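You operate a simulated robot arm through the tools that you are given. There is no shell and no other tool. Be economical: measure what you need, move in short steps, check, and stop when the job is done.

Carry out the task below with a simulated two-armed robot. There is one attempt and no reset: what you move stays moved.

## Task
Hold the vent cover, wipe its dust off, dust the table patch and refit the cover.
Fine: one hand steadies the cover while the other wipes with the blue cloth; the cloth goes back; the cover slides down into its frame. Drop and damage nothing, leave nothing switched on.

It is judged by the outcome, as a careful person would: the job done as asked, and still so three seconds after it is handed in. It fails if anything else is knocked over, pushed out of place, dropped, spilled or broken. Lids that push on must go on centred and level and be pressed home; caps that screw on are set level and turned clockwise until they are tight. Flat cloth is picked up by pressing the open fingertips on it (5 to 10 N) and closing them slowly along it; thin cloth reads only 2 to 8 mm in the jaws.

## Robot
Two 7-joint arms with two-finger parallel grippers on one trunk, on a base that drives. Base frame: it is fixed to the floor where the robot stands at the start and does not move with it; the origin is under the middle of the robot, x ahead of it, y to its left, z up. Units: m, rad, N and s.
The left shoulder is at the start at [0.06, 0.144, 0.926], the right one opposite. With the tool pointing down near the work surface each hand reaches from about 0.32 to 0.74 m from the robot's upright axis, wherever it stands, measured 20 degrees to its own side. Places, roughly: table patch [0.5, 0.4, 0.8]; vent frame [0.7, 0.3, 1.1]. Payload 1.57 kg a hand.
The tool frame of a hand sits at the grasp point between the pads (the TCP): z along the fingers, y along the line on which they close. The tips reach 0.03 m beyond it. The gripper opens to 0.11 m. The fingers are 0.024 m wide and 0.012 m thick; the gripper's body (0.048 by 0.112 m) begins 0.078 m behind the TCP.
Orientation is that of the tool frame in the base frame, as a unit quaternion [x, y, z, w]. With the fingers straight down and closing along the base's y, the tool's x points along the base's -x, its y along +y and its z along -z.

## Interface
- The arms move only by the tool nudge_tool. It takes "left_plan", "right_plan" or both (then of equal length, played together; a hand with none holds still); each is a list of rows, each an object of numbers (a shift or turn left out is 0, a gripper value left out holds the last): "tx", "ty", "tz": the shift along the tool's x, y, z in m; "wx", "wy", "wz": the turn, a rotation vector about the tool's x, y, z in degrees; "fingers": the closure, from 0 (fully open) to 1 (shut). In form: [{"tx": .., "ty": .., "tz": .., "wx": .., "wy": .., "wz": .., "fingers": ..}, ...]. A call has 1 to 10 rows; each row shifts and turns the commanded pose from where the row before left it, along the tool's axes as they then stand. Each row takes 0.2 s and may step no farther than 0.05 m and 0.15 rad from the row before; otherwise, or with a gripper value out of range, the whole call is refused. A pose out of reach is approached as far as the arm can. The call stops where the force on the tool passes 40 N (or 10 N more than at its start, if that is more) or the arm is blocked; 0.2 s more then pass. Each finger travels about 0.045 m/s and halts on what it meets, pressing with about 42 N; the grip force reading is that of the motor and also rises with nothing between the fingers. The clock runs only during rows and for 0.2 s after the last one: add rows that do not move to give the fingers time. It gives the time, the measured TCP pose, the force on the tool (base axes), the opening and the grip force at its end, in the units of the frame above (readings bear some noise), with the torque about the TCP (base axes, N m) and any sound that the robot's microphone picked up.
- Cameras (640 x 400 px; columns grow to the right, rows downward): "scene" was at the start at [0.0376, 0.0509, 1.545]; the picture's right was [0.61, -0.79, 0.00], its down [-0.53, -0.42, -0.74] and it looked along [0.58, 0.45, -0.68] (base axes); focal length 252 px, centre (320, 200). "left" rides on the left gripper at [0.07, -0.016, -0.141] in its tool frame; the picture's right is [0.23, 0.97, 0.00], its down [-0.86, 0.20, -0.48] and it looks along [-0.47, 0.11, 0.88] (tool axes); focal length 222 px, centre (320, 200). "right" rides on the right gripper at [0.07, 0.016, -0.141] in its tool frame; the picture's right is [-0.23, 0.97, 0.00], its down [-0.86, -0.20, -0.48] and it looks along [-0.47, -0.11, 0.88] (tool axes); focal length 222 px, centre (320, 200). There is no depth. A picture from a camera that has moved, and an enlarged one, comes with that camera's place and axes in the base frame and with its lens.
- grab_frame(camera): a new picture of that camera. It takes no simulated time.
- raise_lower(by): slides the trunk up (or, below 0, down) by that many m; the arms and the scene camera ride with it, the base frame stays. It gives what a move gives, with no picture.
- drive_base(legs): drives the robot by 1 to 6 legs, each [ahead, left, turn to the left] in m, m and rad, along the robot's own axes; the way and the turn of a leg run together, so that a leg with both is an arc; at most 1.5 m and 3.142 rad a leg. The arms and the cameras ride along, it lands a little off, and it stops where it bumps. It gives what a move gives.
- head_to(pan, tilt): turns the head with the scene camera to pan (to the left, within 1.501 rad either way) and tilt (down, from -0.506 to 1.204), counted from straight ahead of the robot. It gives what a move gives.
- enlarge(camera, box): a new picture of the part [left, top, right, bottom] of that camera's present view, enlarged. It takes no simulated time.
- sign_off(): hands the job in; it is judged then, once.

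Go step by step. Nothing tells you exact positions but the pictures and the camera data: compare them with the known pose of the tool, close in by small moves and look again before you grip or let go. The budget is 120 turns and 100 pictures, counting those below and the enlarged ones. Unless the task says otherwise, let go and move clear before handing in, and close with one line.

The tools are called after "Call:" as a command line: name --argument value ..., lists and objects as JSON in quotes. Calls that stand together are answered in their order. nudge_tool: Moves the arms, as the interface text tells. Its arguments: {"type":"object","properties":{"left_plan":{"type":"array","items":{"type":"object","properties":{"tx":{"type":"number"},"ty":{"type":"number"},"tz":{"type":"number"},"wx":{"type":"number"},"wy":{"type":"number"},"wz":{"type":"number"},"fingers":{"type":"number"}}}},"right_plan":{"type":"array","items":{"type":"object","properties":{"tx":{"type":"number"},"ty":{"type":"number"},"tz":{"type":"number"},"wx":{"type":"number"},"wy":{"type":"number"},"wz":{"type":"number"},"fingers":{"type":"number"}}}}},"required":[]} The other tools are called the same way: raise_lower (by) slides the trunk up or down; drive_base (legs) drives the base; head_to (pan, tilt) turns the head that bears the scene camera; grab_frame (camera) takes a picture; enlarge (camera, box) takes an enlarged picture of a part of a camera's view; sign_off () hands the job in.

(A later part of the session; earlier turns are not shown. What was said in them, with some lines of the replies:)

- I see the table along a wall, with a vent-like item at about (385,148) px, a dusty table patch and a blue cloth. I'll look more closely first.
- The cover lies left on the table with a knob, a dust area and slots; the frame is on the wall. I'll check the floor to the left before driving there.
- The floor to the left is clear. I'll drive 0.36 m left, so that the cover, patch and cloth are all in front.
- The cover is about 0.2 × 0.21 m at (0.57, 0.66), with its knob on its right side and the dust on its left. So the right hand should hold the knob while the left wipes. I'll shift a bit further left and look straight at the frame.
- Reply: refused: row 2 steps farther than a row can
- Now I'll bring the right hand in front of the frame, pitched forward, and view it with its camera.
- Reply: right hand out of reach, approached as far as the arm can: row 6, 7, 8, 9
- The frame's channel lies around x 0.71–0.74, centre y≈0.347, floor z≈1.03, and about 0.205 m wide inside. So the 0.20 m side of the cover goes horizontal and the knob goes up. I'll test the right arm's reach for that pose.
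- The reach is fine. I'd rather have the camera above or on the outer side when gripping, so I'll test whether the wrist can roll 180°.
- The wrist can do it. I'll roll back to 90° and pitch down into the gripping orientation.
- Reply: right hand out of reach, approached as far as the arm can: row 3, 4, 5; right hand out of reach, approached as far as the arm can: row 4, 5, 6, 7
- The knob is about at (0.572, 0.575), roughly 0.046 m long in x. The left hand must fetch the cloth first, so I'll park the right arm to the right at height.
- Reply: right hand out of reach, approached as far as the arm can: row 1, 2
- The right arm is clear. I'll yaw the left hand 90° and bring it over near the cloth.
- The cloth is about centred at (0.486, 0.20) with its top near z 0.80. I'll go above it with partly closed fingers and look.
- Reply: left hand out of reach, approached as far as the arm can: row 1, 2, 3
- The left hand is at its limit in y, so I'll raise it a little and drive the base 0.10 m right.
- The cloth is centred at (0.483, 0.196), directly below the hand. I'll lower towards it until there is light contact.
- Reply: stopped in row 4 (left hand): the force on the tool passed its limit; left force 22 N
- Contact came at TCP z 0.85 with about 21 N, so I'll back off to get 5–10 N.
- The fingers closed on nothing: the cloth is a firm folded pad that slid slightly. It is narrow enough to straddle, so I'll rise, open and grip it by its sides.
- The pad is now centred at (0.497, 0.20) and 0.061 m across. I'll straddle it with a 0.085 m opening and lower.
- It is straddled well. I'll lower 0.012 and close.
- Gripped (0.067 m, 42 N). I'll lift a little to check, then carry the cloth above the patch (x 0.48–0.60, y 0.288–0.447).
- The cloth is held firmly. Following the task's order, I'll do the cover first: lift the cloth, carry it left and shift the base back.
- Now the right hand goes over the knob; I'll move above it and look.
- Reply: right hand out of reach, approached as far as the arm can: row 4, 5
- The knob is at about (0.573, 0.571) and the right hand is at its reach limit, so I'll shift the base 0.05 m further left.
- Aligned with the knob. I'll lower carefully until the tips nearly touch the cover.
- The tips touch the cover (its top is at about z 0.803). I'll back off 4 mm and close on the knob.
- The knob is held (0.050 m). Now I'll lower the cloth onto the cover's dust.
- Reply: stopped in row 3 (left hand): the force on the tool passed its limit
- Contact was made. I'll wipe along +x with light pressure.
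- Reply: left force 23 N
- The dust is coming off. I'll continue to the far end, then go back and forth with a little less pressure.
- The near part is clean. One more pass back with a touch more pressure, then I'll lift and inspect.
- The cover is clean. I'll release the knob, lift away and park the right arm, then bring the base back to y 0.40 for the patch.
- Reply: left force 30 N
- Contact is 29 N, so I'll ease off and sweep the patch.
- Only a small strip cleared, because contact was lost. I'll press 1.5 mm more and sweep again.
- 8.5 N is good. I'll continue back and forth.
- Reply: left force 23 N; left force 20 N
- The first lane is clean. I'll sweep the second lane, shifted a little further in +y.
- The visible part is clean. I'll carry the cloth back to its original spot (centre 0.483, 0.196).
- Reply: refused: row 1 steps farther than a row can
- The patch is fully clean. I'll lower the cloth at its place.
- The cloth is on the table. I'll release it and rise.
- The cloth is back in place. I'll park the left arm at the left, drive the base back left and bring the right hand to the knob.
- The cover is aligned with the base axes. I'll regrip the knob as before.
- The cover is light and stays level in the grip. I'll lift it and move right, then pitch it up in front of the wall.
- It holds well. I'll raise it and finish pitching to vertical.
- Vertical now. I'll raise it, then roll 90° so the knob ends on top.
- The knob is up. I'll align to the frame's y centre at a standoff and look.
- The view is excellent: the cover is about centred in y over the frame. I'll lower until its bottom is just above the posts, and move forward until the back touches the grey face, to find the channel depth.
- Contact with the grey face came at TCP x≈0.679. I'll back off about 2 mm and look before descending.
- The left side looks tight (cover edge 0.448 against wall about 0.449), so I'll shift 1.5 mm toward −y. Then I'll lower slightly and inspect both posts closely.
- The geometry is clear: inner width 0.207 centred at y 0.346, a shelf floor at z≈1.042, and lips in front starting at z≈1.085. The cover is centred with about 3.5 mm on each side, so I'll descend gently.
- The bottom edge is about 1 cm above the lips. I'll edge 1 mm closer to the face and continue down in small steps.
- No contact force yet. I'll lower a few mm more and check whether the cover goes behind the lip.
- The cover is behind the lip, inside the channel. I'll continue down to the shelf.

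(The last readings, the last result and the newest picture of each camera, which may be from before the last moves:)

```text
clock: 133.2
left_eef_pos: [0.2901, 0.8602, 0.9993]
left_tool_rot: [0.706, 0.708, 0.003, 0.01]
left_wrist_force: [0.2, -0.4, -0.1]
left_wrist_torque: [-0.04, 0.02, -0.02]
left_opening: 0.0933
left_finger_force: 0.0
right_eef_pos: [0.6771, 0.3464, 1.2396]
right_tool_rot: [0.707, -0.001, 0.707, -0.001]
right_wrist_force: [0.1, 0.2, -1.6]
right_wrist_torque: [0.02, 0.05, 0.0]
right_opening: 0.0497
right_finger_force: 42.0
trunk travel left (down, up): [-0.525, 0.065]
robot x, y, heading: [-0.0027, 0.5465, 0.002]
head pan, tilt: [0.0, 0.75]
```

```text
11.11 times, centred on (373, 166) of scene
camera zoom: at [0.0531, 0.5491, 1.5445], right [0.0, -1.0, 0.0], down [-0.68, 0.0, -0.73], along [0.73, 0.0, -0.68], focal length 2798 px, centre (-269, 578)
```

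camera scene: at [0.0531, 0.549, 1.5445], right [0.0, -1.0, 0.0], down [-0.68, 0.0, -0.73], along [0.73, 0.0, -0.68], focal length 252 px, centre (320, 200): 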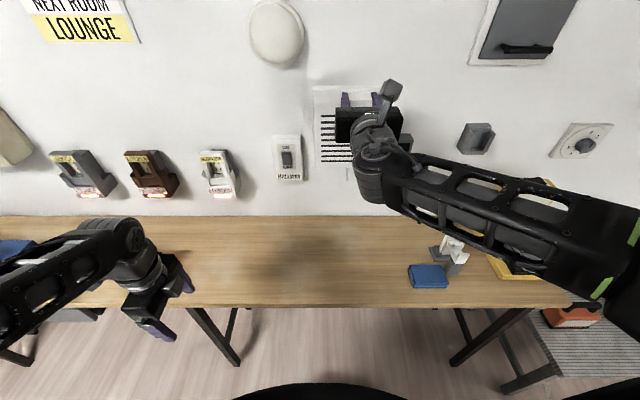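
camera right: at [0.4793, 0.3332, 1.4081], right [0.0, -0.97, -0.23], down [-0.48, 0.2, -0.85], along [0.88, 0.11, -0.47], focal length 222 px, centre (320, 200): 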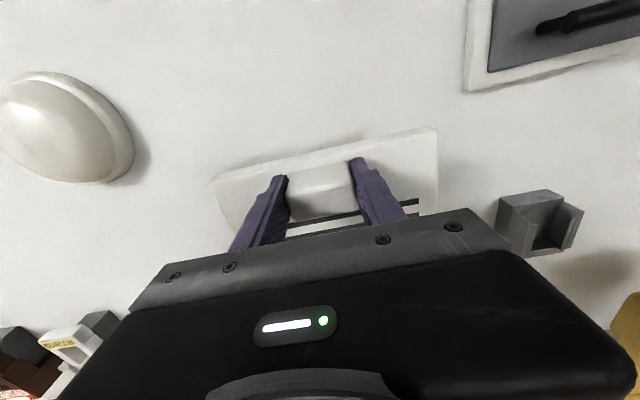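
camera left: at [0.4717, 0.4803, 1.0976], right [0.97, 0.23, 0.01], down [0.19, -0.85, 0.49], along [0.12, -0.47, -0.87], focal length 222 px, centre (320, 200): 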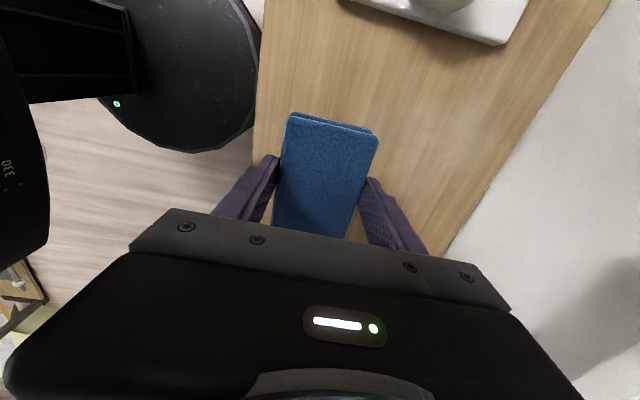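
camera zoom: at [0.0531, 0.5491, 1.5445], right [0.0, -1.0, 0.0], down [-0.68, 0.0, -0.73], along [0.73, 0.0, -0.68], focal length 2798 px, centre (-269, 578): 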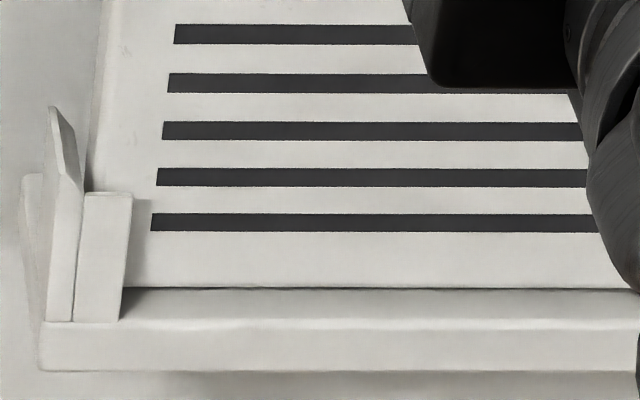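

Almost at the shelf. I'll lower in 2 mm steps until there is contact.

Call:
nudge_tool --right_plan '[{"tx": -0.002}, {"tx": -0.002}, {}]'

Call:
nudge_tool --right_plan '[{"tx": -0.002}, {"tx": -0.001}, {}]'

Call:
enlarge --camera "scene" --box '[358, 148, 388, 184]'

```text
clock: 134.0
left_eef_pos: [0.2894, 0.8606, 0.9999]
left_tool_rot: [0.706, 0.708, 0.003, 0.009]
left_wrist_force: [0.1, -0.1, 0.4]
left_wrist_torque: [0.02, -0.02, -0.01]
left_opening: 0.0935
left_finger_force: 0.0
right_eef_pos: [0.6777, 0.3464, 1.2359]
right_tool_rot: [0.706, -0.002, 0.708, 0.001]
right_wrist_force: [0.1, 0.7, 2.4]
right_wrist_torque: [-0.22, -0.15, 0.08]
right_opening: 0.0494
right_finger_force: 41.9
trunk travel left (down, up): [-0.525, 0.065]
robot x, y, heading: [-0.006, 0.5494, 0.005]
head pan, tilt: [0.0, 0.75]
```

```text
clock: 134.8
left_eef_pos: [0.2914, 0.8612, 0.9998]
left_tool_rot: [0.706, 0.708, 0.004, 0.011]
left_wrist_force: [1.6, -0.7, 0.5]
left_wrist_torque: [0.02, 0.0, 0.01]
left_opening: 0.0936
left_finger_force: 0.1
right_eef_pos: [0.6762, 0.3465, 1.2359]
right_tool_rot: [0.705, -0.002, 0.709, 0.001]
right_wrist_force: [0.9, 1.9, 13.0]
right_wrist_torque: [-0.05, -1.02, 0.2]
right_opening: 0.0496
right_finger_force: 41.8
trunk travel left (down, up): [-0.525, 0.065]
robot x, y, heading: [-0.0052, 0.5506, 0.001]
head pan, tilt: [0.0, 0.75]
```

```text
11.11 times, centred on (373, 166) of scene
camera zoom: at [0.0517, 0.5499, 1.5447], right [0.0, -1.0, 0.0], down [-0.68, 0.0, -0.73], along [0.73, 0.0, -0.68], focal length 2798 px, centre (-269, 578)
```

zoom: 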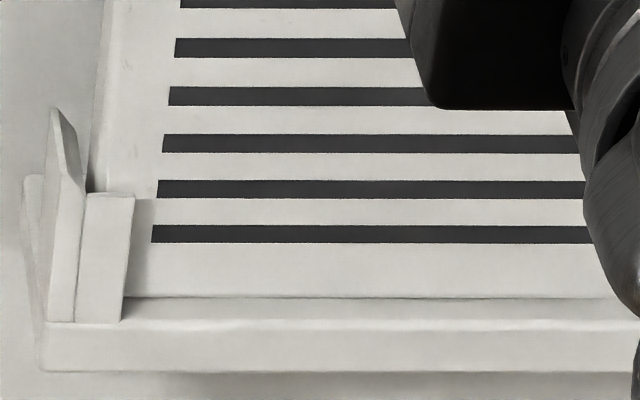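

It is seated on the shelf (13 N). I'll relax the force, open the fingers and back away straight.

Call:
nudge_tool --right_plan '[{"tx": 0.001}, {"fingers": 0.5}, {"fingers": 0.4}, {"fingers": 0.25}, {"fingers": 0.1}, {}, {}, {"tz": -0.02}, {"tz": -0.03}]'

Call:
nudge_tool --right_plan '[{"tz": -0.04}, {"tx": 0.03}, {"ty": 0.04}, {"ty": 0.04}, {"ty": 0.04}, {"ty": 0.04}]'

Call:
grab_frame --camera "scene"

Call:
enlarge --camera "scene" --box '[340, 80, 440, 190]'

```text
clock: 136.8
left_eef_pos: [0.2915, 0.8614, 0.9991]
left_tool_rot: [0.706, 0.708, 0.003, 0.009]
left_wrist_force: [1.6, -0.3, -0.4]
left_wrist_torque: [0.04, 0.0, 0.02]
left_opening: 0.0937
left_finger_force: 0.1
right_eef_pos: [0.6354, 0.3455, 1.2308]
right_tool_rot: [0.707, -0.002, 0.707, 0.001]
right_wrist_force: [0.0, -1.9, -0.6]
right_wrist_torque: [0.01, -0.02, 0.09]
right_opening: 0.0991
right_finger_force: 0.1
right hand out of reach, approached as far as the arm can: row 9
trunk travel left (down, up): [-0.525, 0.065]
robot x, y, heading: [-0.0029, 0.552, 0.002]
head pan, tilt: [0.0, 0.75]
```

```text
clock: 138.2
left_eef_pos: [0.2909, 0.8593, 1.0007]
left_tool_rot: [0.706, 0.708, 0.004, 0.009]
left_wrist_force: [0.2, 0.6, -1.5]
left_wrist_torque: [0.04, 0.06, -0.03]
left_opening: 0.0936
left_finger_force: 0.2
right_eef_pos: [0.5872, 0.1819, 1.2636]
right_tool_rot: [0.707, -0.001, 0.707, -0.002]
right_wrist_force: [-0.2, 0.1, -0.8]
right_wrist_torque: [0.01, -0.01, 0.01]
right_opening: 0.0991
right_finger_force: 0.0
trunk travel left (down, up): [-0.525, 0.065]
robot x, y, heading: [-0.0006, 0.5449, 0.002]
head pan, tilt: [0.0, 0.75]
```

```text
21 pictures are left
camera scene: at [0.053, 0.5476, 1.5445], right [0.0, -1.0, 0.0], down [-0.68, 0.0, -0.73], along [0.73, 0.0, -0.68], focal length 252 px, centre (320, 200)
```

scene: 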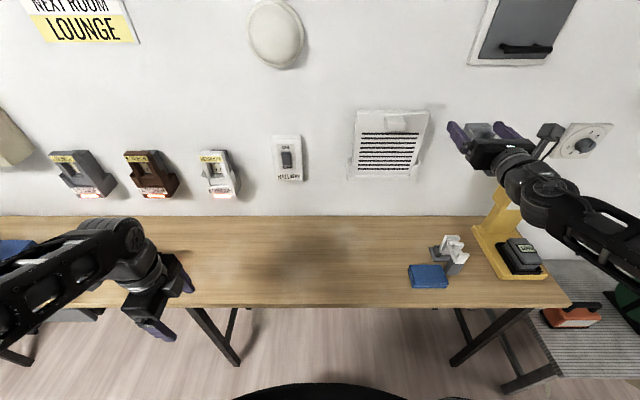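

```text
3.64 times, centred on (390, 135) of scene
camera zoom: at [0.053, 0.5476, 1.5445], right [0.0, -1.0, 0.0], down [-0.68, 0.0, -0.73], along [0.73, 0.0, -0.68], focal length 916 px, centre (66, 436)
```

zoom: 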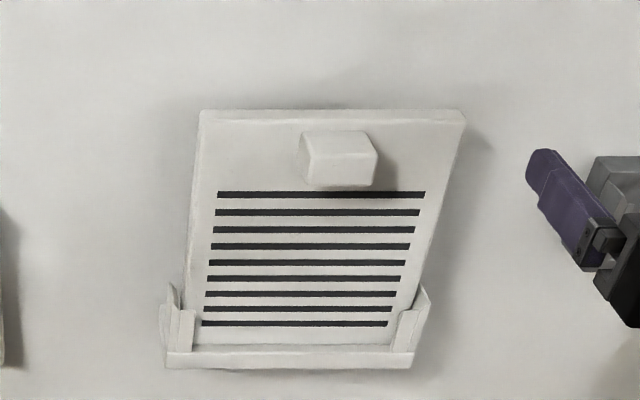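

The cover stands in its frame, and the table, cloth and surroundings look undisturbed. I'll do a last close check of the seating.

Call:
enlarge --camera "scene" --box '[345, 145, 425, 190]'

Call:
enlarge --camera "scene" --box '[240, 210, 480, 310]'

```text
8.00 times, centred on (385, 168) of scene
camera zoom: at [0.053, 0.5476, 1.5445], right [0.0, -1.0, 0.0], down [-0.68, 0.0, -0.73], along [0.73, 0.0, -0.68], focal length 2015 px, centre (-200, 460)
```

zoom: 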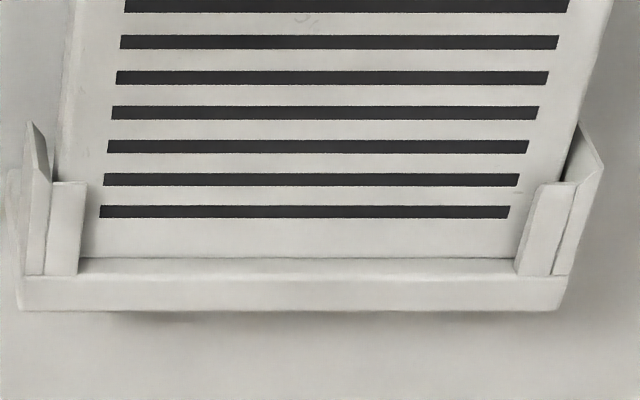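

```text
2.67 times, centred on (360, 260) of scene
camera zoom: at [0.053, 0.5476, 1.5445], right [0.0, -1.0, 0.0], down [-0.68, 0.0, -0.73], along [0.73, 0.0, -0.68], focal length 672 px, centre (213, 40)
```

zoom: 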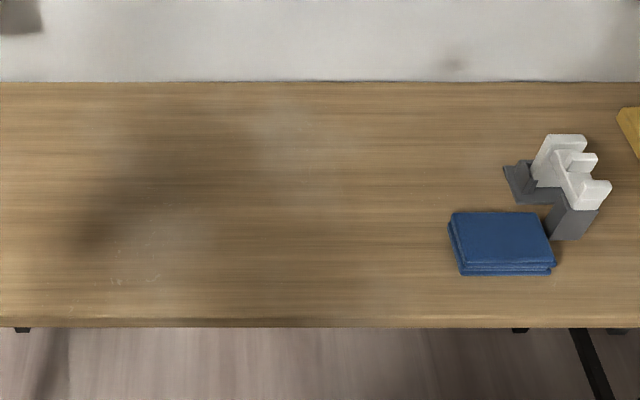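

The cover sits level and fully down behind both lips, the patch is clean, the cloth is back, and both hands are clear. Handing in.

Call:
sign_off

```text
The job is handed in.
```

The job is handed in: I wiped the vent cover while holding it, dusted the table patch, put the blue cloth back and slid the cover down into its frame.
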